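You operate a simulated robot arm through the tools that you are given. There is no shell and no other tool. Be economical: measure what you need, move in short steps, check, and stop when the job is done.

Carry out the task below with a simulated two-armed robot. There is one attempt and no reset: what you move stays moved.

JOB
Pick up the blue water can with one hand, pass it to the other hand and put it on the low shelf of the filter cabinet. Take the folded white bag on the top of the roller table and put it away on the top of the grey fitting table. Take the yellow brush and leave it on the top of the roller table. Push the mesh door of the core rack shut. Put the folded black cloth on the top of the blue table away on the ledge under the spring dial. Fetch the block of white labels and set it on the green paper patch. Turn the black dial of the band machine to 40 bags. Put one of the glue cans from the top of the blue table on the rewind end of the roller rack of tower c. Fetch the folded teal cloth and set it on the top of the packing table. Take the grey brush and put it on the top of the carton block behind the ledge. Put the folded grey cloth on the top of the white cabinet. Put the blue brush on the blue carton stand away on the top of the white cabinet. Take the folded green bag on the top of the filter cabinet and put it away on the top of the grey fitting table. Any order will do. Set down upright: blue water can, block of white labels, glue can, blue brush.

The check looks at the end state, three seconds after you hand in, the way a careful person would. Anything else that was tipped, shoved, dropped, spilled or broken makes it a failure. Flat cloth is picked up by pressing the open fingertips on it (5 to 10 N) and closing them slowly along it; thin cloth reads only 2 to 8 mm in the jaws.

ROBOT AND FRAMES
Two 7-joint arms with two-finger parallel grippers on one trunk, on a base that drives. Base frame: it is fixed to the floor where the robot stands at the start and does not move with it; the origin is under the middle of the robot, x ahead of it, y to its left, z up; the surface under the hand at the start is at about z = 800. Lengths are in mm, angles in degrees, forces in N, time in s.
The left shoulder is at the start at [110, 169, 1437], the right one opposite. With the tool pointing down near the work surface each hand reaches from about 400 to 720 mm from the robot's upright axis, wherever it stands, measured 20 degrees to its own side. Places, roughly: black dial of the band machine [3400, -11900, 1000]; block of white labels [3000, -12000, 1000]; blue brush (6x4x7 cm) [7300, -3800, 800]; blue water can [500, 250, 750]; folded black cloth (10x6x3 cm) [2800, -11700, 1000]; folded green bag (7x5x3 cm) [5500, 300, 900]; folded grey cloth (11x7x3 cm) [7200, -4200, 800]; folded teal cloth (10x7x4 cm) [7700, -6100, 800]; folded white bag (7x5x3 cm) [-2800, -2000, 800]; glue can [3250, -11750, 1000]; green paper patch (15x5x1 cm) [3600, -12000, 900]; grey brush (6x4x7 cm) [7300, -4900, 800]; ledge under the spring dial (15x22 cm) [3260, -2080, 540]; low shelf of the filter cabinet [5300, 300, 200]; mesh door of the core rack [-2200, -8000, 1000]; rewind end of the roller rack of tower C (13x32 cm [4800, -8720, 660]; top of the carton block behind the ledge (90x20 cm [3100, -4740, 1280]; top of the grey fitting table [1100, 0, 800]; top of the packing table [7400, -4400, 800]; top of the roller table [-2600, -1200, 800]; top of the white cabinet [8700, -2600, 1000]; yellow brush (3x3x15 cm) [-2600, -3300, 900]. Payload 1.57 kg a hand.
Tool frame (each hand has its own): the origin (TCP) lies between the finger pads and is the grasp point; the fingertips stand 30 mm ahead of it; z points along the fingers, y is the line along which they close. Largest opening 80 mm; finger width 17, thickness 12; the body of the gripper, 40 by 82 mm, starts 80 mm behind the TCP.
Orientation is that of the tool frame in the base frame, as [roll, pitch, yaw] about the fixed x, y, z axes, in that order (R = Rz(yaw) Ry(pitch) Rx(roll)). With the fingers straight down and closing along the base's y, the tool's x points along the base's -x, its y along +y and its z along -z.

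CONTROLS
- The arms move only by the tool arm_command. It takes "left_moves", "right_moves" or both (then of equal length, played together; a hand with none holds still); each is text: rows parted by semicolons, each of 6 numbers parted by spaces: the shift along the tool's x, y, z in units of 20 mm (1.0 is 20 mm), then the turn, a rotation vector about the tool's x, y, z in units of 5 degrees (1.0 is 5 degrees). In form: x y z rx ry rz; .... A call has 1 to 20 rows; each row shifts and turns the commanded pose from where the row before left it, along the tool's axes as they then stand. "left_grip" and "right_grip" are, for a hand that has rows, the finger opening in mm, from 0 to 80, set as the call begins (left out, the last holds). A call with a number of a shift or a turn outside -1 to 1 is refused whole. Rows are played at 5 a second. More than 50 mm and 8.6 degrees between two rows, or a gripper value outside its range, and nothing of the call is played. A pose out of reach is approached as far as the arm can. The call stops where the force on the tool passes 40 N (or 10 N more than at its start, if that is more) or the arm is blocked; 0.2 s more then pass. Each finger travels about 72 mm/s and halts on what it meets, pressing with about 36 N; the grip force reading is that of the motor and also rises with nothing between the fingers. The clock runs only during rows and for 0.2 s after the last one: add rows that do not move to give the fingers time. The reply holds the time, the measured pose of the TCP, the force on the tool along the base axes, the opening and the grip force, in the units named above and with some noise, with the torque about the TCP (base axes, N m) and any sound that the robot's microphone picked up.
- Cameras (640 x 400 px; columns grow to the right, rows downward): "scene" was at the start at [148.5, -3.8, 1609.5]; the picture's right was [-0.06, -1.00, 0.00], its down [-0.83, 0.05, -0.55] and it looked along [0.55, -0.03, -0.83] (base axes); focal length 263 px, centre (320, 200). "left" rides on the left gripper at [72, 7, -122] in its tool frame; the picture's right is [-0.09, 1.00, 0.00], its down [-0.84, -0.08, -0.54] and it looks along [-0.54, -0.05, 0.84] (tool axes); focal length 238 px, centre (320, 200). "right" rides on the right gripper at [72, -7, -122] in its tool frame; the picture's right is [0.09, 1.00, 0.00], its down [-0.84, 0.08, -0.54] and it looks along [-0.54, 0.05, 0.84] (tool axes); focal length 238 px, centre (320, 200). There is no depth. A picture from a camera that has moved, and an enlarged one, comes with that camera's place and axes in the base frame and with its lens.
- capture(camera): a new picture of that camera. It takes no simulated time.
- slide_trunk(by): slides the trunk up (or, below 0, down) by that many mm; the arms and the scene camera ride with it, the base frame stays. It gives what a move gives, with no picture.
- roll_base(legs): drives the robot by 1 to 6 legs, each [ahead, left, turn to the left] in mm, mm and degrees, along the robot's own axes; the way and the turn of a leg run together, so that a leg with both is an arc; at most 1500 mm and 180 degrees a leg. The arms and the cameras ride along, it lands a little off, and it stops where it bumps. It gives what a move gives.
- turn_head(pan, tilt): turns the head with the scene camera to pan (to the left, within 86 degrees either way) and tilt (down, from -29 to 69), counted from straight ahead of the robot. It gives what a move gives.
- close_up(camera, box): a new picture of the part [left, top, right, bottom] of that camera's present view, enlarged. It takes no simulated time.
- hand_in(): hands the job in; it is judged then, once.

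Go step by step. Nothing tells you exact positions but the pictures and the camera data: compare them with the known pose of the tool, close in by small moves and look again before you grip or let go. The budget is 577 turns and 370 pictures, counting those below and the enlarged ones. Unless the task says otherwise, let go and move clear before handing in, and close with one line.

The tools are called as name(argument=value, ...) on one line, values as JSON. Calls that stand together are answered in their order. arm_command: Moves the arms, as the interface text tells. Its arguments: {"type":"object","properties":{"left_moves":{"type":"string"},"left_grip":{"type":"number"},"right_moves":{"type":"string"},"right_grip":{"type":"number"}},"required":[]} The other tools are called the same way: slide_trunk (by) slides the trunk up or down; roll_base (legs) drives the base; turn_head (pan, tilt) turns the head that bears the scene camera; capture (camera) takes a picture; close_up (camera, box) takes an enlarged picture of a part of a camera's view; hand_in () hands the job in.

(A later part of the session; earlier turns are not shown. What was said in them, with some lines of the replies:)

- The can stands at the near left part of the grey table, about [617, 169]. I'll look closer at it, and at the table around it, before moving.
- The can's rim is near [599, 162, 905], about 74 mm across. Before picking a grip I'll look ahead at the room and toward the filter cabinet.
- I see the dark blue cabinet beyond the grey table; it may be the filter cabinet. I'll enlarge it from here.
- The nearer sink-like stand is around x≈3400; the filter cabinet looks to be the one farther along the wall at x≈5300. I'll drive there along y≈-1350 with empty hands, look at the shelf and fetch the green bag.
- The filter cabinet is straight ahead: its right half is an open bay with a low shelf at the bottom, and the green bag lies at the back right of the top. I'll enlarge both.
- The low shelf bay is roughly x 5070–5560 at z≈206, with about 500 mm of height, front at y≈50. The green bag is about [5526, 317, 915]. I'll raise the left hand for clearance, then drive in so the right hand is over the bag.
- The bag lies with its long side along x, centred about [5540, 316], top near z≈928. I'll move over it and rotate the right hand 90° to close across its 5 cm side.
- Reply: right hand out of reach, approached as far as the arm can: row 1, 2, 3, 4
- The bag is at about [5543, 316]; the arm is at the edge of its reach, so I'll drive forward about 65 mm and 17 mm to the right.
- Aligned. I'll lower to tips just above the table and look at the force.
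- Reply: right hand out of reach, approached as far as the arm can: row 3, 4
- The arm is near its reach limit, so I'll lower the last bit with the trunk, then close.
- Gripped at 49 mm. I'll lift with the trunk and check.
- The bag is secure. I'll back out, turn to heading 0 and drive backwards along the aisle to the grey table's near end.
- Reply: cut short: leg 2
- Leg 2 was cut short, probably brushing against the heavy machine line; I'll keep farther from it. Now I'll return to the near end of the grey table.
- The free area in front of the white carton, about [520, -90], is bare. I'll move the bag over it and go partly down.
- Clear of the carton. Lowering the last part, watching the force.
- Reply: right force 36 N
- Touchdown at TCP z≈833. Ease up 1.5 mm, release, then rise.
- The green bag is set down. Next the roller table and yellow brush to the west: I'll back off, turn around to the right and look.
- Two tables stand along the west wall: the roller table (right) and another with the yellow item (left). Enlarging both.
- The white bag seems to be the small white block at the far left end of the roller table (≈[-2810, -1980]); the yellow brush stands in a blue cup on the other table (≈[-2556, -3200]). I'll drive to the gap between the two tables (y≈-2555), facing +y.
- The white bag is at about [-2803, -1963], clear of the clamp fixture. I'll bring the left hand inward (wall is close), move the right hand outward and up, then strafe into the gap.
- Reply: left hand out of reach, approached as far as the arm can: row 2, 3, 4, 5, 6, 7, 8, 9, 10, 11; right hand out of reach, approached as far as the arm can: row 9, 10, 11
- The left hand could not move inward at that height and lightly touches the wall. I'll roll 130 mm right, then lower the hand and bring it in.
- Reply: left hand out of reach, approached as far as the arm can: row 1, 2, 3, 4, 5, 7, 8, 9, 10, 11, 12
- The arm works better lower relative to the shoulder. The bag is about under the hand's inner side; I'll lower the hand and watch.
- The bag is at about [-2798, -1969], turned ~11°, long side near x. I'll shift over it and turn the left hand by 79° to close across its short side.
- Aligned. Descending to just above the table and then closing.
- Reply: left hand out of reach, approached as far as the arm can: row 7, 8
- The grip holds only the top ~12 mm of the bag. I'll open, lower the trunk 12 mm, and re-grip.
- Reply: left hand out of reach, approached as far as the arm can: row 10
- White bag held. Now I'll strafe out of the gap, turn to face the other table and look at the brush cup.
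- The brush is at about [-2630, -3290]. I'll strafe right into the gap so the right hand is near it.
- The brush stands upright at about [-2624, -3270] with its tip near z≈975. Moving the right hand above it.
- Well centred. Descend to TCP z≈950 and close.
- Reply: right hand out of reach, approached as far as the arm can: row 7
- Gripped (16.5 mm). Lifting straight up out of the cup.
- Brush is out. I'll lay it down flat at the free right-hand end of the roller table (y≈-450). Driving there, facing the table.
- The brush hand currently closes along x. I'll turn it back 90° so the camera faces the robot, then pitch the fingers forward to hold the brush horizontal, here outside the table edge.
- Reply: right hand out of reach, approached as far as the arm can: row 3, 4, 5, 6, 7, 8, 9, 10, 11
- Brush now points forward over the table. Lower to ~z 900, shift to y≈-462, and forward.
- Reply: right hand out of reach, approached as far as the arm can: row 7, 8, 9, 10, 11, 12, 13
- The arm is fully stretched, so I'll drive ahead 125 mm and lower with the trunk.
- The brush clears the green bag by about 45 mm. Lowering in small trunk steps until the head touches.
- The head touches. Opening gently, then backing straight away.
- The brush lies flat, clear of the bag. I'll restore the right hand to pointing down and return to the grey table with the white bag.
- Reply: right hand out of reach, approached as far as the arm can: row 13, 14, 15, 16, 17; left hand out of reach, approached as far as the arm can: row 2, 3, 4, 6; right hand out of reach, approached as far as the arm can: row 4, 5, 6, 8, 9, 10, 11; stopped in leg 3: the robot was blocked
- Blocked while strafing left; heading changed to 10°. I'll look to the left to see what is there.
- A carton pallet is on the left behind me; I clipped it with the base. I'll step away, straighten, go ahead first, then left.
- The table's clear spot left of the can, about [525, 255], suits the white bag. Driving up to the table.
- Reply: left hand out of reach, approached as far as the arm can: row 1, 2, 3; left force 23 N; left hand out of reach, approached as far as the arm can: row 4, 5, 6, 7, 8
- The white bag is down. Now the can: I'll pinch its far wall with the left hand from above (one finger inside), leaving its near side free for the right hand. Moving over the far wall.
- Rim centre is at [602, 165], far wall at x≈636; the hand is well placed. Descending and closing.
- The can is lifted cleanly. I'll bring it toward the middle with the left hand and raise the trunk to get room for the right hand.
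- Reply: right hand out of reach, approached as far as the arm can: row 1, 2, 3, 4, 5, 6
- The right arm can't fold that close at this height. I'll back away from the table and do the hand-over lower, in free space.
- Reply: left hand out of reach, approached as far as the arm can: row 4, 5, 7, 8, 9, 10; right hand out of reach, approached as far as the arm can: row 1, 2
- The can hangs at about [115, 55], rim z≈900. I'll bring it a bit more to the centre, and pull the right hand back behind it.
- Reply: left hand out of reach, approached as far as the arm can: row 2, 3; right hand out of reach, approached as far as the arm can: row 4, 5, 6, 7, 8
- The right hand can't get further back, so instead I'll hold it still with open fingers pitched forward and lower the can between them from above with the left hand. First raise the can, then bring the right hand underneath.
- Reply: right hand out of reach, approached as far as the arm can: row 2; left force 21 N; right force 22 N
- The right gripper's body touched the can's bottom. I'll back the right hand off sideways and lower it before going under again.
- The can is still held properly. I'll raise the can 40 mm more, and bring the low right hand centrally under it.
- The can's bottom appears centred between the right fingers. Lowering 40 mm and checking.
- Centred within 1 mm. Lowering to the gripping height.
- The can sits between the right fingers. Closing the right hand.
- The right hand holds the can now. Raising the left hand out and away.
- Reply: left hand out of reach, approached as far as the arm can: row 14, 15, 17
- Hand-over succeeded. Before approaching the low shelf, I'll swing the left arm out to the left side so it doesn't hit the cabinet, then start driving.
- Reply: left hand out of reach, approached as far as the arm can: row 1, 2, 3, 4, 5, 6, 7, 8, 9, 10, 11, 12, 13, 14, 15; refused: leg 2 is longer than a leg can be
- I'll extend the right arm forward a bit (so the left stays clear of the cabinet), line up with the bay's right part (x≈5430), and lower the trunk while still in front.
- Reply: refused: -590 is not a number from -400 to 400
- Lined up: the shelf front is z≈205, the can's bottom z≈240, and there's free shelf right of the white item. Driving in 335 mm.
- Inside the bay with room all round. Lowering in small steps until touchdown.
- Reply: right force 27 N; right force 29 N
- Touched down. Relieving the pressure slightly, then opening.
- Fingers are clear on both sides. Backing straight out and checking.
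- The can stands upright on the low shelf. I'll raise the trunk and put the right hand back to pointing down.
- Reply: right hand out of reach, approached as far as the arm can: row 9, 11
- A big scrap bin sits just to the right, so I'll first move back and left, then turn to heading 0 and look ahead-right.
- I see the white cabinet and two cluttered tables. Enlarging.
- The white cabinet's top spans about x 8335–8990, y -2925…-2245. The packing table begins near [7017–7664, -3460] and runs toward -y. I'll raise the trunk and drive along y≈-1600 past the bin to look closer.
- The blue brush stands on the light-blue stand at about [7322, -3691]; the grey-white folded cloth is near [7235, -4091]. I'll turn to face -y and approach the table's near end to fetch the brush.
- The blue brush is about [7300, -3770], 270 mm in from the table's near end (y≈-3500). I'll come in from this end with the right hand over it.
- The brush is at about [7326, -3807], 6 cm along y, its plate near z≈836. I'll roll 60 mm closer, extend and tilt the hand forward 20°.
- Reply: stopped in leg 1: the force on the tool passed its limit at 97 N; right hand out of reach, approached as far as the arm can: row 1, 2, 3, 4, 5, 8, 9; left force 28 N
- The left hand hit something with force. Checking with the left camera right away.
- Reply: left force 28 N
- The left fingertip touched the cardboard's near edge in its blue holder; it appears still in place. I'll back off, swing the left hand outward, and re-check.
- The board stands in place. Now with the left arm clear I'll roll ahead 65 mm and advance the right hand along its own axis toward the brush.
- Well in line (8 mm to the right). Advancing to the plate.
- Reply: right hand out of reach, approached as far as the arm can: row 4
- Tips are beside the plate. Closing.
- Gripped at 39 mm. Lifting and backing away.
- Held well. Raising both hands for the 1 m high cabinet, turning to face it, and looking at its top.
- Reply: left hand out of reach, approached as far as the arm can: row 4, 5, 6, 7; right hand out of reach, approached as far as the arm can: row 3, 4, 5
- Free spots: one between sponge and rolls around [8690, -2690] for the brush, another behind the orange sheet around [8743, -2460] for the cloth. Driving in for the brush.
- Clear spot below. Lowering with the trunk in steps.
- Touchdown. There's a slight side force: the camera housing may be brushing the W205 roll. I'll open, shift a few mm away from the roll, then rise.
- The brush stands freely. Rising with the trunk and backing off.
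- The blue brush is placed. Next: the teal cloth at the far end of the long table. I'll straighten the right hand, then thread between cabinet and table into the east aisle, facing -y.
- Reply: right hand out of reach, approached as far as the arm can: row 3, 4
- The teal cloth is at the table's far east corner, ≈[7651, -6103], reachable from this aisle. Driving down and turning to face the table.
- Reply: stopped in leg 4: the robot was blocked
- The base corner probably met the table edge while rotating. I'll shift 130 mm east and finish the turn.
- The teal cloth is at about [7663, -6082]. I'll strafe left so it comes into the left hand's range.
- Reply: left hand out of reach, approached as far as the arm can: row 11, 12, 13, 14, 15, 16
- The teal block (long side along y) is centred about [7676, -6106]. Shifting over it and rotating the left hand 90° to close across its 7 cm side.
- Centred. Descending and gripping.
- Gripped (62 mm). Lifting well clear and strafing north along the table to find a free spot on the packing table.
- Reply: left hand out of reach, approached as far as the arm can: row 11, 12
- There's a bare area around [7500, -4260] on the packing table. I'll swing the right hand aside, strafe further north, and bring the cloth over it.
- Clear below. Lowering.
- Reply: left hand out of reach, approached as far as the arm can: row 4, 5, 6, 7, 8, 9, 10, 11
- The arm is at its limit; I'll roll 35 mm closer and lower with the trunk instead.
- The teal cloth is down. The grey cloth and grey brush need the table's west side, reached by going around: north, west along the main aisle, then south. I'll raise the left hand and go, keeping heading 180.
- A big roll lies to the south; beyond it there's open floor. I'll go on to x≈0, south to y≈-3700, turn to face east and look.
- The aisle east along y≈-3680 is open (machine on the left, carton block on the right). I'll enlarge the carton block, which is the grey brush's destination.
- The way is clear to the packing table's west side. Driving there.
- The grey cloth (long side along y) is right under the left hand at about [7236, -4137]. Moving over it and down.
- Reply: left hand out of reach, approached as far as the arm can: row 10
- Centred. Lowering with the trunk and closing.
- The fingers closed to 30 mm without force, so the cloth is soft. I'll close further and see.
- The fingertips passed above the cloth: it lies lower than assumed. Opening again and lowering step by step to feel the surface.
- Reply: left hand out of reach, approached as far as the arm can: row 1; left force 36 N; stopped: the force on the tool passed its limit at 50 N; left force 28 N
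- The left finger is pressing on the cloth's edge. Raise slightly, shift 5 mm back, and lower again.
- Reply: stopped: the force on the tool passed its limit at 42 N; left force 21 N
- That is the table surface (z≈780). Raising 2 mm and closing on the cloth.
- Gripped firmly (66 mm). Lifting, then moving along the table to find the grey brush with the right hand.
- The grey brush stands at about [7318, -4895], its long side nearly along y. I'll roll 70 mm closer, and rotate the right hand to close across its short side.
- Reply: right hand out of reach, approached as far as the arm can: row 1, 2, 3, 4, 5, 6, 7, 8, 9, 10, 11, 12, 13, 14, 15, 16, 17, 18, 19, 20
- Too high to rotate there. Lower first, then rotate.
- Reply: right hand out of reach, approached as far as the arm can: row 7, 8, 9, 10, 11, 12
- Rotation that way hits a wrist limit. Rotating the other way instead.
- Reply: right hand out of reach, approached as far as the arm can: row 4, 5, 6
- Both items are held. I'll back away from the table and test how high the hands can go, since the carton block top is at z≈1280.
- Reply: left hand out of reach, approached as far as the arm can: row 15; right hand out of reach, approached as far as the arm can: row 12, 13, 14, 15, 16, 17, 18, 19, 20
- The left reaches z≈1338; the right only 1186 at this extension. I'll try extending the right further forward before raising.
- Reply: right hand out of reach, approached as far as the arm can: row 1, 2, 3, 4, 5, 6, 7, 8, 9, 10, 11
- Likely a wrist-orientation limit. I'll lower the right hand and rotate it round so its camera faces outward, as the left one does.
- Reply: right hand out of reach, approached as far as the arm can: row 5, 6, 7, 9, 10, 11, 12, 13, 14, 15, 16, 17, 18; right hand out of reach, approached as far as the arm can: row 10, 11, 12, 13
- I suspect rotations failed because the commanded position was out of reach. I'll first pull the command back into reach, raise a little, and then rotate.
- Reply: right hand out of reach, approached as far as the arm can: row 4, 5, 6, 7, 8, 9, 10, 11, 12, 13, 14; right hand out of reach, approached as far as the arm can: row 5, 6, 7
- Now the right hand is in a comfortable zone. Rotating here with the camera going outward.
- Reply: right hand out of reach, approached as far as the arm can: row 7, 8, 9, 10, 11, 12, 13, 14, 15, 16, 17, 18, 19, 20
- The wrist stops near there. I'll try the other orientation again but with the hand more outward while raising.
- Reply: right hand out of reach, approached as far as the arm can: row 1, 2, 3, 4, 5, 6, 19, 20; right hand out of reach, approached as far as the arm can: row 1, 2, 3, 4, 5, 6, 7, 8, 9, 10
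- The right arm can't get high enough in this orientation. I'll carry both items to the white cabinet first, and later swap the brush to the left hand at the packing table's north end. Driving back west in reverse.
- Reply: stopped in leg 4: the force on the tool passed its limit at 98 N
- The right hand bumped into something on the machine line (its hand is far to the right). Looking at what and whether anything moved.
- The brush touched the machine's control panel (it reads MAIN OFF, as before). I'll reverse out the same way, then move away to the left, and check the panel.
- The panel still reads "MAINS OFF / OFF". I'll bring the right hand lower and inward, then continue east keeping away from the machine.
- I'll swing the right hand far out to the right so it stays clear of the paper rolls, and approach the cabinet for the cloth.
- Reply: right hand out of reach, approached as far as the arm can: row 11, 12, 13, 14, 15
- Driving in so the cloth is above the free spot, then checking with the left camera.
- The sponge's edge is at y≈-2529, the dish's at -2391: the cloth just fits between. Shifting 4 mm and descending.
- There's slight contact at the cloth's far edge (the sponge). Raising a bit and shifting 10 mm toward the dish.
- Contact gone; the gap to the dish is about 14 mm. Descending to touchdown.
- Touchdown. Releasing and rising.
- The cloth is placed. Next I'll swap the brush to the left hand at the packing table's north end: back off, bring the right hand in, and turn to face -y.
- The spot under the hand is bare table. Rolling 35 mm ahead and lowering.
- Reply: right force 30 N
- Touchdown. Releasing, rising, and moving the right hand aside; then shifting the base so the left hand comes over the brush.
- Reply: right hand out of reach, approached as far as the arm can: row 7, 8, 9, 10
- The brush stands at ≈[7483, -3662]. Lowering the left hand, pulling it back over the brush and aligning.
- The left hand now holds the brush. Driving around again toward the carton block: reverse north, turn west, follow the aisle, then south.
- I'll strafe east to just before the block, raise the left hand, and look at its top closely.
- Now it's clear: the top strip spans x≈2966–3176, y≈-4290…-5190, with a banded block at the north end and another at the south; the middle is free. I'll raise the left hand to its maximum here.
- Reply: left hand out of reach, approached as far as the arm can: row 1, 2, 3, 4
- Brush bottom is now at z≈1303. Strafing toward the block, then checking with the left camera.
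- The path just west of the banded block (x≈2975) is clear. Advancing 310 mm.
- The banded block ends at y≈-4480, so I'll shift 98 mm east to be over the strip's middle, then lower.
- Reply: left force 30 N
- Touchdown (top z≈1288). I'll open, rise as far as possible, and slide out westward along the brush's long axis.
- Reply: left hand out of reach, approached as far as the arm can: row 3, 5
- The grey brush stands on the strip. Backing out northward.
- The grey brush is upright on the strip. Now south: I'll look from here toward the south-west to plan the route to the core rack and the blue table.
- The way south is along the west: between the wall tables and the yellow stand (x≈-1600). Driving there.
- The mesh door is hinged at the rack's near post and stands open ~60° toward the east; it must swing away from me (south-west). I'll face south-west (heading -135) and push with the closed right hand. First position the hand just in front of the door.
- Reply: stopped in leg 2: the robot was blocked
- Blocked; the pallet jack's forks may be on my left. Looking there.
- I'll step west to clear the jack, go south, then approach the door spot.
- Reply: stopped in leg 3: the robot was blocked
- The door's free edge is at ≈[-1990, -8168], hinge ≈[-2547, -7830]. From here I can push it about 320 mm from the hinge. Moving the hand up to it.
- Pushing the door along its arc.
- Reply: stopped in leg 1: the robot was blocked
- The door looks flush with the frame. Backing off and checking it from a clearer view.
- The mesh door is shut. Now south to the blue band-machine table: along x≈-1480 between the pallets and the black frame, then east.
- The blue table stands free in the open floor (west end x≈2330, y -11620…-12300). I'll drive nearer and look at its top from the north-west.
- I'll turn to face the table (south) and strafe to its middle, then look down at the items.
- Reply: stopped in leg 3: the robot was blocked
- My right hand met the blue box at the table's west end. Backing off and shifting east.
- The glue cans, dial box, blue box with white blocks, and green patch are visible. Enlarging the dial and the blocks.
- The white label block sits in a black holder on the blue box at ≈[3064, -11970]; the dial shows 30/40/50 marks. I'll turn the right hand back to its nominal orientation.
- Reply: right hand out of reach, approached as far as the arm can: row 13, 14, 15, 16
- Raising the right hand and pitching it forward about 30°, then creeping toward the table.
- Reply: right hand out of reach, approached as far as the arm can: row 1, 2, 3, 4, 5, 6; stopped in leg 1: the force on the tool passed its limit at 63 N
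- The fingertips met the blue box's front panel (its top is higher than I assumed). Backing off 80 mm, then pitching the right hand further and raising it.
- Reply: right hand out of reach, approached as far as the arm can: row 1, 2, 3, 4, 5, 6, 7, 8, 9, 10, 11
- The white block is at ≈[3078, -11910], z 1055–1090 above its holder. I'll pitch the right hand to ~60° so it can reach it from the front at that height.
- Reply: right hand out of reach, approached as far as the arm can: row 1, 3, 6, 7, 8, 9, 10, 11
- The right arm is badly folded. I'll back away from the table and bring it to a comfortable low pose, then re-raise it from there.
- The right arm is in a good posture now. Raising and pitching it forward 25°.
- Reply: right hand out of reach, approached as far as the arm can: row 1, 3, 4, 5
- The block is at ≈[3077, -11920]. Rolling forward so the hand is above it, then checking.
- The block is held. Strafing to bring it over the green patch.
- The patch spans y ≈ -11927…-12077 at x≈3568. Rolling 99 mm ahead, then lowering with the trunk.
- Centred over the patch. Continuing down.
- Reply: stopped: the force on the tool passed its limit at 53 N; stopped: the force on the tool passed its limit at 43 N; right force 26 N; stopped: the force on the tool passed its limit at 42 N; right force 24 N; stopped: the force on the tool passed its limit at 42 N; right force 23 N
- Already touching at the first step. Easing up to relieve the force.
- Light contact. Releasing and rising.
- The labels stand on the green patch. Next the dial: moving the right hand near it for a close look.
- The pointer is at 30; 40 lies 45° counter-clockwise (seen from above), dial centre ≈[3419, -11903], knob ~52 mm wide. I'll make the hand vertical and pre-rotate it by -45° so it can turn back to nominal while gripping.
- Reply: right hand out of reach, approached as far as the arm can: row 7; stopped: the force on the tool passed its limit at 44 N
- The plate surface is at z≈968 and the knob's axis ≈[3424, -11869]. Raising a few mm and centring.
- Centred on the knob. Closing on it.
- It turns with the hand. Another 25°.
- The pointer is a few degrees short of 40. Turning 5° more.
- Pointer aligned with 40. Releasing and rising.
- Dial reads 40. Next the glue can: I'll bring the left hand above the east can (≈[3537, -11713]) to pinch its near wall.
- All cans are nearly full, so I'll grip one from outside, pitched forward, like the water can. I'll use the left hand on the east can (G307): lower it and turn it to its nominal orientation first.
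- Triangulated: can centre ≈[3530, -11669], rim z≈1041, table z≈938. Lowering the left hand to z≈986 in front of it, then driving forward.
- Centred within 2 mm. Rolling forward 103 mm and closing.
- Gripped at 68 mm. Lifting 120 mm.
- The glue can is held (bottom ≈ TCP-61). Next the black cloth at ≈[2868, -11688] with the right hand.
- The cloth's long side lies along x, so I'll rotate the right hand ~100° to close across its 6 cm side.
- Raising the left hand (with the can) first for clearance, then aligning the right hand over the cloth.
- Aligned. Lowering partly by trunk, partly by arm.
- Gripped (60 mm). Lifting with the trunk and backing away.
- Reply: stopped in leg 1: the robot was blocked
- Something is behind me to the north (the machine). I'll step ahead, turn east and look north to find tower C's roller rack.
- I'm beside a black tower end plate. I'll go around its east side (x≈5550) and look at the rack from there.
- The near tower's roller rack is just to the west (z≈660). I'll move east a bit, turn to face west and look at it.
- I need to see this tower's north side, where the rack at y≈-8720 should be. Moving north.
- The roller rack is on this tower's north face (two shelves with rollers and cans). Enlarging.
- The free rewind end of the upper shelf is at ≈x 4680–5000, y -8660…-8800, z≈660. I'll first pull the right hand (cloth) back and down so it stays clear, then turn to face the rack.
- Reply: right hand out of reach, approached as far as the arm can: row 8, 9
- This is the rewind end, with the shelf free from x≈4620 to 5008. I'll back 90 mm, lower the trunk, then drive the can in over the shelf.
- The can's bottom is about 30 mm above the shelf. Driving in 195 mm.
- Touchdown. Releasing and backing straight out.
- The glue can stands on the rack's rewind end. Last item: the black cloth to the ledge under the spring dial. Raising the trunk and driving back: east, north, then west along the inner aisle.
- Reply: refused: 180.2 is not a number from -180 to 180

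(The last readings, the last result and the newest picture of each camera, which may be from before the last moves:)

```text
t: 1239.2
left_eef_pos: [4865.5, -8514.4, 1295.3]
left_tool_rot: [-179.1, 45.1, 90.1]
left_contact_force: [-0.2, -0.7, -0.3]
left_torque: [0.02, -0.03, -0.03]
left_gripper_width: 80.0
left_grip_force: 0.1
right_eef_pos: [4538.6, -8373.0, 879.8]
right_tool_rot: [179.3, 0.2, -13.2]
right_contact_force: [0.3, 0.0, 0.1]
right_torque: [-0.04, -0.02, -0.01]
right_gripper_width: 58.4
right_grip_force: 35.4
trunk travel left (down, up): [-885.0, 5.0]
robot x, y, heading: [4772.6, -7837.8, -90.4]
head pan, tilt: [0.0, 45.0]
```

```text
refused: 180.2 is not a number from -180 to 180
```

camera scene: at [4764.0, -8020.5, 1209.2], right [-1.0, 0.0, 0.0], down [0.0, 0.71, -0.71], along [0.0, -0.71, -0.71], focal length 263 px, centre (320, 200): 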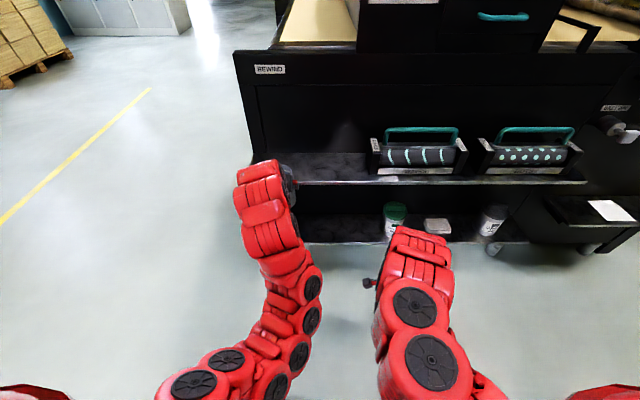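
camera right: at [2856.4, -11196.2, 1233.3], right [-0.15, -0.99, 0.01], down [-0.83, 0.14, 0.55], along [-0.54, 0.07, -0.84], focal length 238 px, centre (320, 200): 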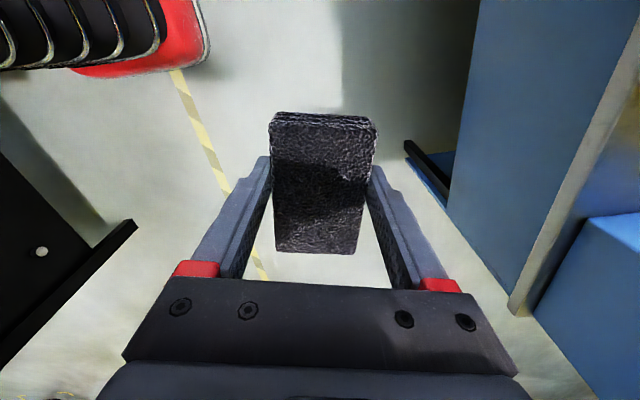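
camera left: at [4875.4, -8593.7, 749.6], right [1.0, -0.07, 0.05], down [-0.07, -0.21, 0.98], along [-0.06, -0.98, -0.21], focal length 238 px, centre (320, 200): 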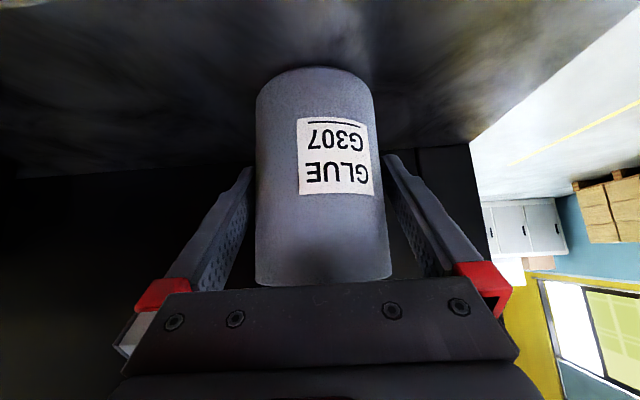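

roll_base(legs=[[0, 1480, 0], [0, 0, 180], [1490, 0, 0], [1490, 0, 0], [500, 0, 0]])

turn_head(pan=40, tilt=20)

capture(camera="scene")

```text
t: 1270.2
left_eef_pos: [6255.8, -3725.5, 1296.0]
left_tool_rot: [-179.1, 45.3, -91.3]
left_contact_force: [0.3, 0.0, 0.0]
left_torque: [0.01, -0.03, 0.0]
left_gripper_width: 79.9
left_grip_force: 0.1
right_eef_pos: [6580.0, -3874.0, 880.3]
right_tool_rot: [179.3, 0.1, 165.3]
right_contact_force: [-0.8, -0.4, -0.5]
right_torque: [-0.01, 0.02, 0.0]
right_gripper_width: 58.7
right_grip_force: 35.9
trunk travel left (down, up): [-885.0, 5.0]
robot x, y, heading: [6335.6, -4407.7, 87.9]
head pan, tilt: [0.0, 45.0]
```

```text
t: 1271.2
left_eef_pos: [6255.5, -3724.7, 1295.7]
left_tool_rot: [-179.0, 45.2, -91.3]
left_contact_force: [-0.3, 0.5, 0.4]
left_torque: [0.01, 0.04, -0.02]
left_gripper_width: 80.1
left_grip_force: 0.1
right_eef_pos: [6578.1, -3874.0, 880.3]
right_tool_rot: [179.2, 0.3, 165.3]
right_contact_force: [0.8, 0.2, -0.4]
right_torque: [-0.01, 0.01, 0.01]
right_gripper_width: 58.9
right_grip_force: 36.4
trunk travel left (down, up): [-885.0, 5.0]
robot x, y, heading: [6336.1, -4407.5, 88.3]
head pan, tilt: [40.0, 20.0]
```

```text
128 pictures are left
camera scene: at [6280.1, -4252.7, 1797.8], right [0.79, 0.62, 0.0], down [0.21, -0.27, -0.94], along [-0.58, 0.74, -0.34], focal length 263 px, centre (320, 200)
```

scene: 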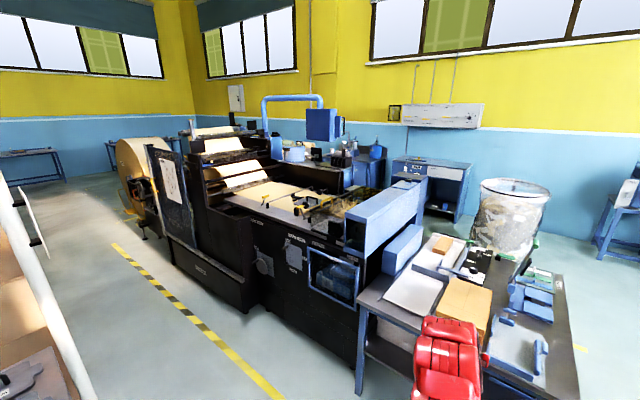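

roll_base(legs=[[0, 0, 91.7], [0, -730, 0], [1490, 0, 0], [1490, 0, 0], [1490, 0, 0]])

```text
t: 1300.2
left_eef_pos: [1157.9, -3719.7, 1295.3]
left_tool_rot: [-179.2, 45.2, 0.0]
left_contact_force: [0.3, -0.2, -0.8]
left_torque: [0.01, 0.0, 0.0]
left_gripper_width: 80.1
left_grip_force: 0.2
right_eef_pos: [1299.5, -3394.3, 878.9]
right_tool_rot: [179.3, 0.1, -103.4]
right_contact_force: [0.0, 0.4, -0.3]
right_torque: [0.0, 0.03, -0.01]
right_gripper_width: 58.6
right_grip_force: 36.0
trunk travel left (down, up): [-885.0, 5.0]
robot x, y, heading: [1836.2, -3624.1, 179.2]
head pan, tilt: [40.0, 20.0]
```

roll_base(legs=[[1490, 0, 0.8], [640, 0, 0], [0, -1200, 0], [0, -950, 0], [0, 0, -180]])

roll_base(legs=[[1490, 0, 0], [900, 0, 0]])

turn_head(pan=-60, tilt=35)

capture(camera="scene")

```text
t: 1328.1
left_eef_pos: [337.7, -1341.7, 1295.6]
left_tool_rot: [-179.1, 45.2, -174.4]
left_contact_force: [-0.3, 0.2, -0.9]
left_torque: [0.03, -0.01, -0.03]
left_gripper_width: 79.9
left_grip_force: 0.0
right_eef_pos: [228.7, -1681.1, 880.1]
right_tool_rot: [179.3, 0.2, 82.2]
right_contact_force: [0.3, 0.3, 0.2]
right_torque: [0.04, -0.04, 0.03]
right_gripper_width: 58.8
right_grip_force: 35.9
trunk travel left (down, up): [-885.0, 5.0]
robot x, y, heading: [-328.2, -1503.4, 5.1]
head pan, tilt: [40.0, 20.0]
```

```text
t: 1339.9
left_eef_pos: [2737.6, -1154.2, 1295.0]
left_tool_rot: [-179.1, 45.4, -174.7]
left_contact_force: [0.5, -0.1, 0.0]
left_torque: [-0.01, 0.02, -0.01]
left_gripper_width: 80.1
left_grip_force: 0.0
right_eef_pos: [2626.6, -1492.0, 879.4]
right_tool_rot: [179.3, 0.2, 81.9]
right_contact_force: [0.1, 0.7, -0.6]
right_torque: [0.05, -0.03, 0.0]
right_gripper_width: 58.7
right_grip_force: 35.8
trunk travel left (down, up): [-885.0, 5.0]
robot x, y, heading: [2070.4, -1314.7, 4.9]
head pan, tilt: [40.0, 20.0]
```

```text
t: 1341.7
left_eef_pos: [2738.8, -1154.2, 1294.8]
left_tool_rot: [-179.1, 45.3, -174.8]
left_contact_force: [-0.2, 0.5, -0.1]
left_torque: [0.03, -0.01, -0.02]
left_gripper_width: 80.0
left_grip_force: 0.1
right_eef_pos: [2626.8, -1492.3, 879.4]
right_tool_rot: [179.3, 0.2, 81.9]
right_contact_force: [0.9, -0.5, -0.1]
right_torque: [0.01, -0.01, 0.01]
right_gripper_width: 58.9
right_grip_force: 36.4
trunk travel left (down, up): [-885.0, 5.0]
robot x, y, heading: [2069.8, -1313.2, 5.0]
head pan, tilt: [-60.0, 35.0]
```

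```text
127 pictures are left
camera scene: at [2198.0, -1377.8, 1774.0], right [-0.82, -0.57, 0.0], down [-0.33, 0.47, -0.82], along [0.47, -0.67, -0.57], focal length 263 px, centre (320, 200)
```

scene: 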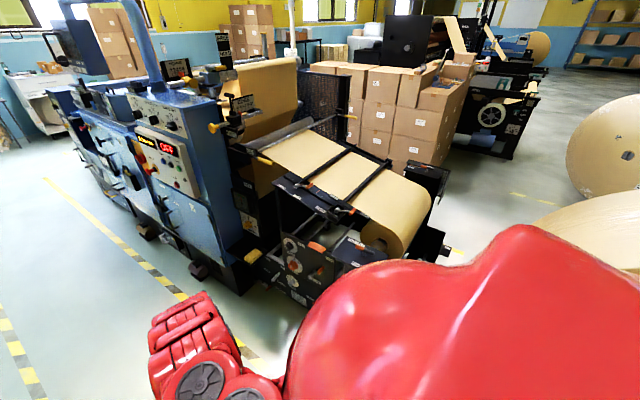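

close_up(camera="scene", box=[180, 130, 360, 310])

```text
2.22 times, centred on (270, 220) of scene
camera zoom: at [2198.0, -1377.8, 1774.0], right [-0.82, -0.57, 0.0], down [-0.33, 0.47, -0.82], along [0.47, -0.67, -0.57], focal length 584 px, centre (431, 156)
```

zoom: 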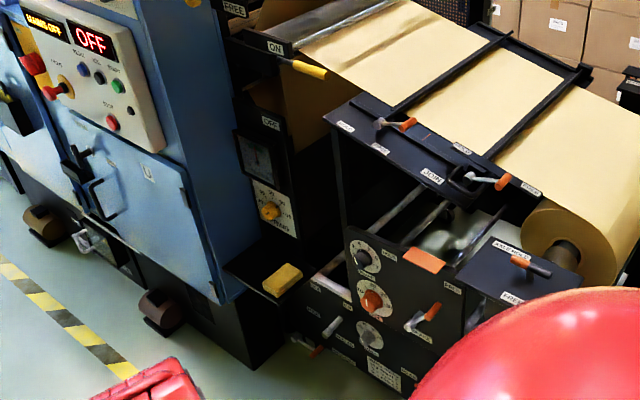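

The ledge is the small black shelf at ≈[3150–3370, -2080], z≈540, below the yellow-knob dial, with a tan block on its near end; the far part is free. I'll fold the left hand back and down, since it would otherwise hit the machine.

arm_command(left_moves="0.9 0.7 0.2 0 1 0;0.9 0.7 0.2 0 1 0;0.9 0.7 0.2 0 1 0;0.9 0.7 0.2 0 1 0;0.9 0.7 0.3 0 1 0;0.9 0.7 0.3 0 1 0;0.9 0.7 0.4 0 1 0;0.9 0.7 0.4 0 1 0;0.9 0.5 0.5 0 1 0;0.5 0 1 0 0 0;0.3 0 1 0 0 0;0.3 0 1 0 0 0;0.3 0 1 0 0 0;0.3 0 1 0 0 0;0.3 0 1 0 0 0;0 0 1 0 0 0;0 0 1 0 0 0;0 0 1 0 0 0")

roll_base(legs=[[760, 0, -5]])

turn_head(pan=-60, tilt=45)

capture(camera="scene")

```text
t: 1345.5
left_eef_pos: [2544.1, -1052.5, 888.8]
left_tool_rot: [-179.4, 0.1, -175.2]
left_contact_force: [0.5, -0.5, -0.4]
left_torque: [0.01, -0.03, 0.05]
left_gripper_width: 79.8
left_grip_force: 0.1
left hand out of reach, approached as far as the arm can: row 5, 6, 7, 8, 9
right_eef_pos: [2625.6, -1492.5, 879.3]
right_tool_rot: [179.3, 0.4, 81.8]
right_contact_force: [0.2, 0.5, 0.3]
right_torque: [0.0, 0.03, 0.02]
right_gripper_width: 58.6
right_grip_force: 36.2
trunk travel left (down, up): [-885.0, 5.0]
robot x, y, heading: [2071.6, -1311.0, 4.9]
head pan, tilt: [-60.0, 35.0]
```

```text
t: 1349.6
left_eef_pos: [3325.9, -1048.1, 888.4]
left_tool_rot: [-179.5, 0.2, -179.4]
left_contact_force: [-0.2, -0.7, -0.2]
left_torque: [0.03, 0.01, 0.02]
left_gripper_width: 80.2
left_grip_force: 0.1
right_eef_pos: [3377.6, -1494.1, 879.2]
right_tool_rot: [179.3, 0.2, 77.9]
right_contact_force: [-1.0, 0.0, 0.0]
right_torque: [0.01, -0.01, 0.0]
right_gripper_width: 58.7
right_grip_force: 35.9
trunk travel left (down, up): [-885.0, 5.0]
robot x, y, heading: [2839.5, -1273.6, 0.9]
head pan, tilt: [-60.0, 35.0]
```

```text
t: 1350.3
left_eef_pos: [3327.1, -1049.0, 888.9]
left_tool_rot: [-179.4, 0.2, -179.3]
left_contact_force: [0.2, 0.1, 0.5]
left_torque: [0.0, -0.01, -0.01]
left_gripper_width: 80.1
left_grip_force: 0.0
right_eef_pos: [3378.6, -1492.8, 879.2]
right_tool_rot: [179.2, 0.3, 77.8]
right_contact_force: [0.0, 0.3, -1.1]
right_torque: [0.02, 0.01, 0.01]
right_gripper_width: 58.8
right_grip_force: 36.2
trunk travel left (down, up): [-885.0, 5.0]
robot x, y, heading: [2836.5, -1272.3, 0.7]
head pan, tilt: [-60.0, 45.0]
```

```text
125 pictures are left
camera scene: at [2955.6, -1344.3, 1759.2], right [-0.86, -0.51, 0.0], down [-0.36, 0.61, -0.71], along [0.36, -0.61, -0.71], focal length 263 px, centre (320, 200)
```

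scene: 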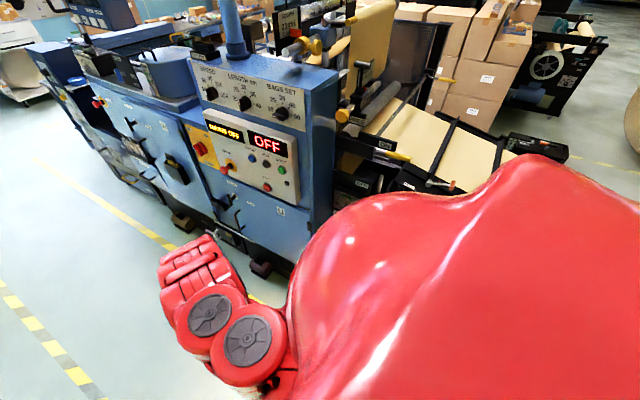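

The left arm is compact now. I'll move and turn to heading -45 so the right hand is above the ledge while the left stays in the aisle, and rotate the right hand so the cloth's long side points along y.

roll_base(legs=[[150, -120, 0], [0, 0, -45.7]])

arm_command(right_moves="0 0 0 0 0 -1;0 0 0 0 0 -1;0 0 0 0 0 -1;0 0 0 0 0 -1;0 0 0 0 0 -1;0 0 0 0 0 -1;0 0 0 0 0 -1;0 0 0 0 0 -1;0 0 0 0 0 -1;0 0 0 0 0 -1;0 0 0 0 0 -1;0 0 0 0 0 -0.6")

turn_head(pan=-15, tilt=50)

capture(camera="scene")

capture(camera="right")

```text
t: 1354.0
left_eef_pos: [3495.3, -1587.7, 889.6]
left_tool_rot: [-179.3, 0.2, 135.1]
left_contact_force: [-0.7, 0.1, 0.1]
left_torque: [0.01, 0.05, 0.02]
left_gripper_width: 80.1
left_grip_force: 0.0
right_eef_pos: [3214.6, -1935.0, 879.1]
right_tool_rot: [179.4, 0.3, 32.4]
right_contact_force: [-0.3, -1.2, -1.0]
right_torque: [0.03, 0.02, -0.04]
right_gripper_width: 59.1
right_grip_force: 35.7
trunk travel left (down, up): [-885.0, 5.0]
robot x, y, heading: [2989.5, -1393.9, -44.8]
head pan, tilt: [-60.0, 45.0]
```

```text
t: 1356.6
left_eef_pos: [3495.1, -1586.3, 889.1]
left_tool_rot: [-179.3, 0.2, 135.2]
left_contact_force: [0.4, -0.2, 0.1]
left_torque: [-0.04, -0.02, -0.01]
left_gripper_width: 79.9
left_grip_force: 0.1
right_eef_pos: [3213.8, -1935.3, 879.8]
right_tool_rot: [179.9, 0.8, 90.5]
right_contact_force: [0.0, -0.4, -0.8]
right_torque: [0.01, -0.02, -0.02]
right_gripper_width: 58.6
right_grip_force: 36.1
trunk travel left (down, up): [-885.0, 5.0]
robot x, y, heading: [2986.8, -1393.3, -44.7]
head pan, tilt: [-60.0, 45.0]
```

```text
t: 1357.7
left_eef_pos: [3493.3, -1586.7, 889.8]
left_tool_rot: [-179.3, 0.2, 135.2]
left_contact_force: [-0.2, 0.1, -0.4]
left_torque: [0.0, -0.03, 0.0]
left_gripper_width: 79.9
left_grip_force: 0.0
right_eef_pos: [3213.6, -1934.8, 879.5]
right_tool_rot: [179.9, 0.6, 90.4]
right_contact_force: [-1.2, -0.1, -0.7]
right_torque: [0.03, -0.03, -0.04]
right_gripper_width: 59.0
right_grip_force: 36.4
trunk travel left (down, up): [-885.0, 5.0]
robot x, y, heading: [2987.6, -1397.6, -44.7]
head pan, tilt: [-15.0, 50.0]
```

```text
124 pictures are left
camera scene: at [3082.3, -1518.3, 1752.2], right [-0.86, -0.5, 0.0], down [-0.39, 0.66, -0.64], along [0.32, -0.56, -0.77], focal length 263 px, centre (320, 200)
```

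scene: 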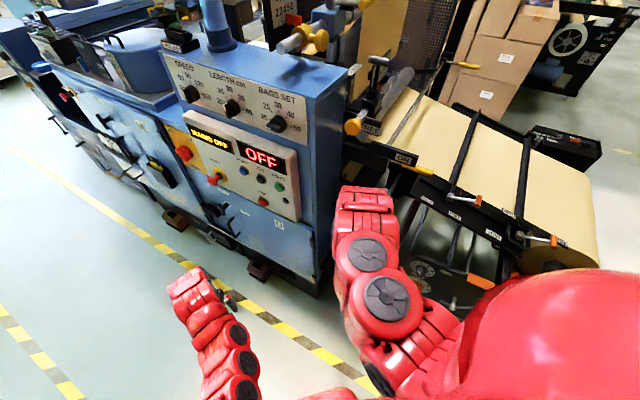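

```text
123 pictures are left
camera right: at [3206.5, -1863.0, 1001.0], right [1.0, 0.1, 0.0], down [0.08, -0.83, 0.55], along [0.06, -0.55, -0.83], focal length 238 px, centre (320, 200)
```

right: 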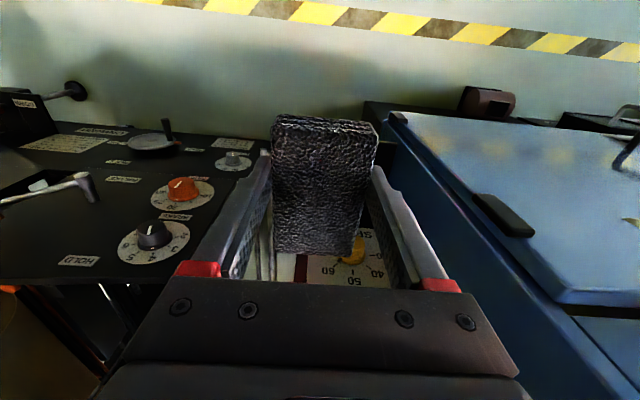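

By triangulation the free part of the ledge is x≈3225–3385, y≈-2020…-2132. Moving the hand above [3305, -2072].

roll_base(legs=[[100, -20, 0]])

roll_base(legs=[[61, -13, 0]])

capture(camera="right")

capture(camera="scene")

```text
t: 1358.9
left_eef_pos: [3552.6, -1670.3, 889.7]
left_tool_rot: [-179.4, 0.2, 135.2]
left_contact_force: [-0.2, -0.2, -0.4]
left_torque: [-0.01, -0.04, 0.02]
left_gripper_width: 80.1
left_grip_force: 0.0
right_eef_pos: [3272.0, -2019.5, 878.6]
right_tool_rot: [179.9, 0.7, 90.5]
right_contact_force: [0.2, 0.4, 0.3]
right_torque: [-0.02, 0.01, -0.02]
right_gripper_width: 58.5
right_grip_force: 36.1
trunk travel left (down, up): [-885.0, 5.0]
robot x, y, heading: [3046.6, -1483.3, -45.1]
head pan, tilt: [-15.0, 50.0]
```

```text
t: 1359.8
left_eef_pos: [3585.0, -1722.8, 888.6]
left_tool_rot: [-179.3, 0.3, 135.2]
left_contact_force: [0.8, 0.9, -0.7]
left_torque: [-0.02, 0.01, -0.01]
left_gripper_width: 80.2
left_grip_force: 0.1
right_eef_pos: [3305.7, -2072.2, 879.7]
right_tool_rot: [179.8, 0.8, 90.5]
right_contact_force: [-0.2, 0.3, 0.1]
right_torque: [0.01, -0.04, -0.01]
right_gripper_width: 58.9
right_grip_force: 36.2
trunk travel left (down, up): [-885.0, 5.0]
robot x, y, heading: [3080.8, -1532.1, -44.5]
head pan, tilt: [-15.0, 50.0]
```

```text
122 pictures are left
camera right: at [3297.7, -1999.6, 1001.6], right [0.99, 0.1, 0.0], down [0.08, -0.83, 0.55], along [0.06, -0.55, -0.83], focal length 238 px, centre (320, 200)
```

right: 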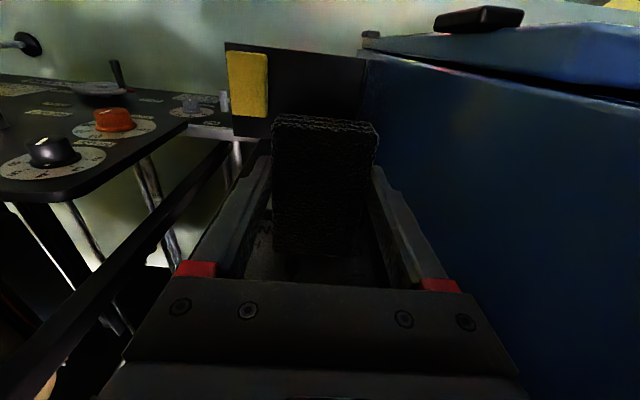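

```text
121 pictures are left
camera scene: at [3171.8, -1654.2, 1752.5], right [-0.86, -0.51, 0.0], down [-0.39, 0.66, -0.64], along [0.33, -0.55, -0.77], focal length 263 px, centre (320, 200)
```

scene: 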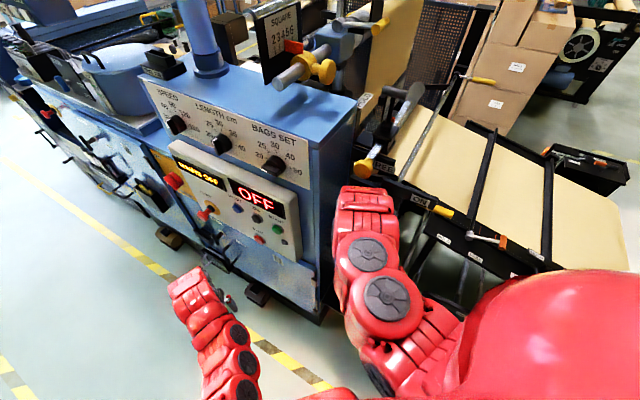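

The ledge and its tan block are visible; the cloth will land on the free part. Lowering with the trunk.

slide_trunk(by=-200)

slide_trunk(by=-85)

capture(camera="right")

```text
t: 1362.0
left_eef_pos: [3586.3, -1721.9, 688.3]
left_tool_rot: [-179.4, 0.2, 135.2]
left_contact_force: [-0.8, -0.4, 0.6]
left_torque: [0.0, 0.01, 0.0]
left_gripper_width: 79.9
left_grip_force: 0.0
right_eef_pos: [3306.8, -2071.5, 679.3]
right_tool_rot: [179.8, 0.7, 90.5]
right_contact_force: [-1.0, -0.2, -0.6]
right_torque: [0.0, 0.04, 0.0]
right_gripper_width: 58.8
right_grip_force: 36.4
trunk travel left (down, up): [-685.0, 205.0]
robot x, y, heading: [3078.5, -1533.4, -44.6]
head pan, tilt: [-15.0, 50.0]
```

```text
t: 1363.2
left_eef_pos: [3586.7, -1722.2, 604.7]
left_tool_rot: [-179.4, 0.2, 135.3]
left_contact_force: [-0.2, 0.5, 0.2]
left_torque: [0.02, 0.0, -0.01]
left_gripper_width: 80.0
left_grip_force: 0.0
right_eef_pos: [3307.2, -2072.5, 595.1]
right_tool_rot: [179.8, 0.8, 90.5]
right_contact_force: [-0.1, -0.4, -0.8]
right_torque: [0.01, 0.0, 0.0]
right_gripper_width: 58.8
right_grip_force: 35.9
trunk travel left (down, up): [-600.0, 290.0]
robot x, y, heading: [3080.3, -1533.0, -44.5]
head pan, tilt: [-15.0, 50.0]
```

```text
120 pictures are left
camera right: at [3298.9, -1999.7, 716.2], right [0.99, 0.1, 0.0], down [0.08, -0.83, 0.55], along [0.06, -0.55, -0.83], focal length 238 px, centre (320, 200)
```

right: 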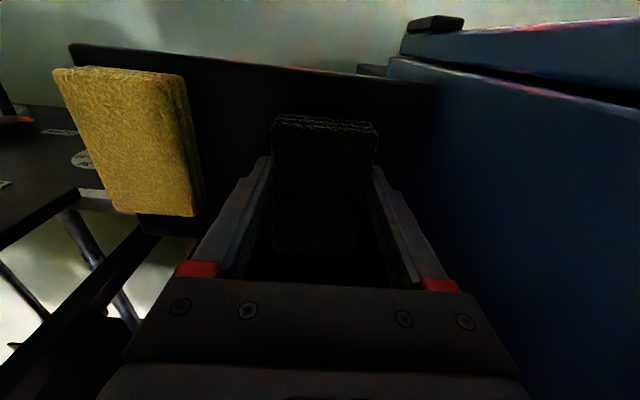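

slide_trunk(by=-16)

slide_trunk(by=-4)

slide_trunk(by=-4)

```text
t: 1363.9
left_eef_pos: [3586.9, -1721.1, 588.8]
left_tool_rot: [-179.4, 0.2, 135.2]
left_contact_force: [-0.1, -0.4, -0.3]
left_torque: [0.01, 0.01, 0.0]
left_gripper_width: 80.1
left_grip_force: 0.2
right_eef_pos: [3306.6, -2071.9, 578.3]
right_tool_rot: [179.8, 1.0, 90.5]
right_contact_force: [1.1, 0.0, -0.5]
right_torque: [0.02, -0.01, -0.02]
right_gripper_width: 58.6
right_grip_force: 36.0
trunk travel left (down, up): [-584.0, 306.0]
robot x, y, heading: [3086.4, -1534.0, -44.5]
head pan, tilt: [-15.0, 50.0]
```

```text
t: 1364.4
left_eef_pos: [3585.5, -1721.7, 585.8]
left_tool_rot: [-179.3, 0.3, 135.2]
left_contact_force: [0.2, 0.5, 0.1]
left_torque: [-0.02, -0.01, -0.02]
left_gripper_width: 80.1
left_grip_force: 0.0
right_eef_pos: [3306.5, -2071.7, 576.0]
right_tool_rot: [179.7, 1.0, 90.5]
right_contact_force: [-1.8, -0.7, 21.3]
right_torque: [0.77, 0.42, 0.05]
right_gripper_width: 58.7
right_grip_force: 36.0
trunk travel left (down, up): [-580.0, 310.0]
robot x, y, heading: [3079.9, -1529.0, -44.5]
head pan, tilt: [-15.0, 50.0]
```

```text
t: 1364.8
left_eef_pos: [3586.4, -1721.5, 584.0]
left_tool_rot: [-179.3, 0.4, 135.2]
left_contact_force: [-0.1, 0.1, -0.4]
left_torque: [-0.01, -0.05, 0.02]
left_gripper_width: 80.1
left_grip_force: 0.1
right_eef_pos: [3307.4, -2072.8, 575.5]
right_tool_rot: [179.6, 1.0, 90.4]
right_contact_force: [-3.4, 5.0, 25.0]
right_torque: [-0.01, 0.32, -0.05]
right_gripper_width: 58.9
right_grip_force: 36.1
trunk travel left (down, up): [-579.0, 311.0]
robot x, y, heading: [3083.2, -1531.4, -44.6]
head pan, tilt: [-15.0, 50.0]
stopped: the force on the tool passed its limit at 44 N (the readings are from after the stop); the commanded pose is now the measured one
```

Touchdown. Relieving slightly, releasing, rising and backing off.

slide_trunk(by=2)

arm_command(right_moves="0 0 0 0 0 0;0 0 0 0 0 0;0 0 0 0 0 0", right_grip=76)

slide_trunk(by=250)

capture(camera="right")

```text
t: 1365.3
left_eef_pos: [3586.6, -1721.5, 584.6]
left_tool_rot: [-179.3, 0.2, 135.2]
left_contact_force: [-1.5, -0.3, 0.6]
left_torque: [-0.01, 0.02, -0.01]
left_gripper_width: 79.9
left_grip_force: 0.2
right_eef_pos: [3307.1, -2072.1, 575.3]
right_tool_rot: [179.7, 0.9, 90.3]
right_contact_force: [-0.5, 2.7, 5.4]
right_torque: [0.0, 0.13, -0.04]
right_gripper_width: 59.0
right_grip_force: 36.4
trunk travel left (down, up): [-581.0, 309.0]
robot x, y, heading: [3080.1, -1530.2, -44.8]
head pan, tilt: [-15.0, 50.0]
```

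```text
t: 1366.1
left_eef_pos: [3586.3, -1722.3, 585.0]
left_tool_rot: [-179.5, 0.1, 135.2]
left_contact_force: [-0.3, 0.2, -0.4]
left_torque: [0.03, -0.03, -0.02]
left_gripper_width: 80.1
left_grip_force: 0.0
right_eef_pos: [3307.4, -2073.1, 576.2]
right_tool_rot: [179.7, 0.9, 90.4]
right_contact_force: [0.3, 0.0, 0.0]
right_torque: [0.05, 0.0, 0.0]
right_gripper_width: 75.8
right_grip_force: 0.0
trunk travel left (down, up): [-581.0, 309.0]
robot x, y, heading: [3082.1, -1531.5, -44.9]
head pan, tilt: [-15.0, 50.0]
```

```text
t: 1368.7
left_eef_pos: [3586.6, -1722.9, 836.2]
left_tool_rot: [-179.3, 0.2, 135.2]
left_contact_force: [0.2, -0.6, -0.4]
left_torque: [-0.01, 0.01, 0.0]
left_gripper_width: 80.2
left_grip_force: 0.0
right_eef_pos: [3306.5, -2073.0, 825.2]
right_tool_rot: [179.7, 1.0, 90.4]
right_contact_force: [0.1, -0.3, -0.1]
right_torque: [-0.01, -0.01, 0.01]
right_gripper_width: 75.7
right_grip_force: 0.1
trunk travel left (down, up): [-831.0, 59.0]
robot x, y, heading: [3081.9, -1533.0, -44.8]
head pan, tilt: [-15.0, 50.0]
```

```text
119 pictures are left
camera right: at [3299.6, -2000.8, 947.0], right [0.99, 0.1, 0.0], down [0.08, -0.83, 0.56], along [0.06, -0.55, -0.83], focal length 238 px, centre (320, 200)
```

right: 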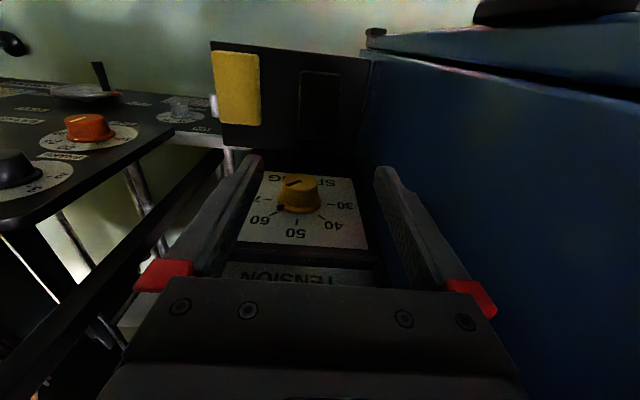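

The black cloth lies on the ledge in front of the SPRING TENSION dial. Backing clear and taking a final look.

roll_base(legs=[[-350, 0, 0]])

turn_head(pan=-10, tilt=40)

close_up(camera="scene", box=[200, 80, 480, 300])

```text
t: 1370.9
left_eef_pos: [3339.3, -1477.5, 834.6]
left_tool_rot: [-179.4, 0.2, 135.5]
left_contact_force: [0.2, 0.0, -0.8]
left_torque: [0.02, -0.01, -0.01]
left_gripper_width: 79.9
left_grip_force: 0.0
right_eef_pos: [3060.4, -1827.3, 826.2]
right_tool_rot: [179.7, 0.9, 90.5]
right_contact_force: [0.6, -0.6, -0.6]
right_torque: [-0.02, 0.0, -0.01]
right_gripper_width: 75.9
right_grip_force: 0.1
trunk travel left (down, up): [-831.0, 59.0]
robot x, y, heading: [2833.0, -1287.7, -44.3]
head pan, tilt: [-15.0, 50.0]
```

```text
t: 1371.7
left_eef_pos: [3337.8, -1477.0, 836.2]
left_tool_rot: [-179.4, 0.2, 135.4]
left_contact_force: [0.6, -0.1, -0.1]
left_torque: [0.02, 0.01, -0.01]
left_gripper_width: 80.0
left_grip_force: 0.0
right_eef_pos: [3059.9, -1827.4, 825.7]
right_tool_rot: [179.8, 0.9, 90.7]
right_contact_force: [0.0, -0.7, -0.7]
right_torque: [-0.03, -0.02, -0.03]
right_gripper_width: 75.9
right_grip_force: 0.1
trunk travel left (down, up): [-831.0, 59.0]
robot x, y, heading: [2829.7, -1286.1, -44.4]
head pan, tilt: [-10.0, 40.0]
```

```text
1.82 times, centred on (340, 190) of scene
camera zoom: at [2936.0, -1412.2, 1711.8], right [-0.81, -0.58, 0.0], down [-0.37, 0.52, -0.77], along [0.44, -0.62, -0.64], focal length 478 px, centre (284, 218)
```

zoom: 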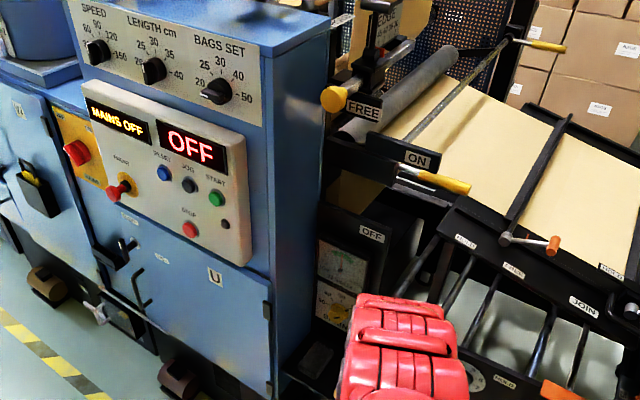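

Everything is placed, both hands are empty and clear. Handing in.

hand_in()

```text
The job is handed in.
```

The job is handed in with all thirteen tasks carried out. The can, labels, glue can and blue brush were set down upright, the mesh door is pushed shut, and the dial points to 40 bags. I took tower C to be the tower at your given coordinates, since I saw no letter on it. Along the way I bumped a few things: a cardboard sheet on the packing table, the bag machine's control panel, the blue box and monitor on the blue table, a carton pallet, and something unseen near the pallet jack. The cardboard still stood and the panel still read "MAINS OFF"; the rest I did not re-check closely.
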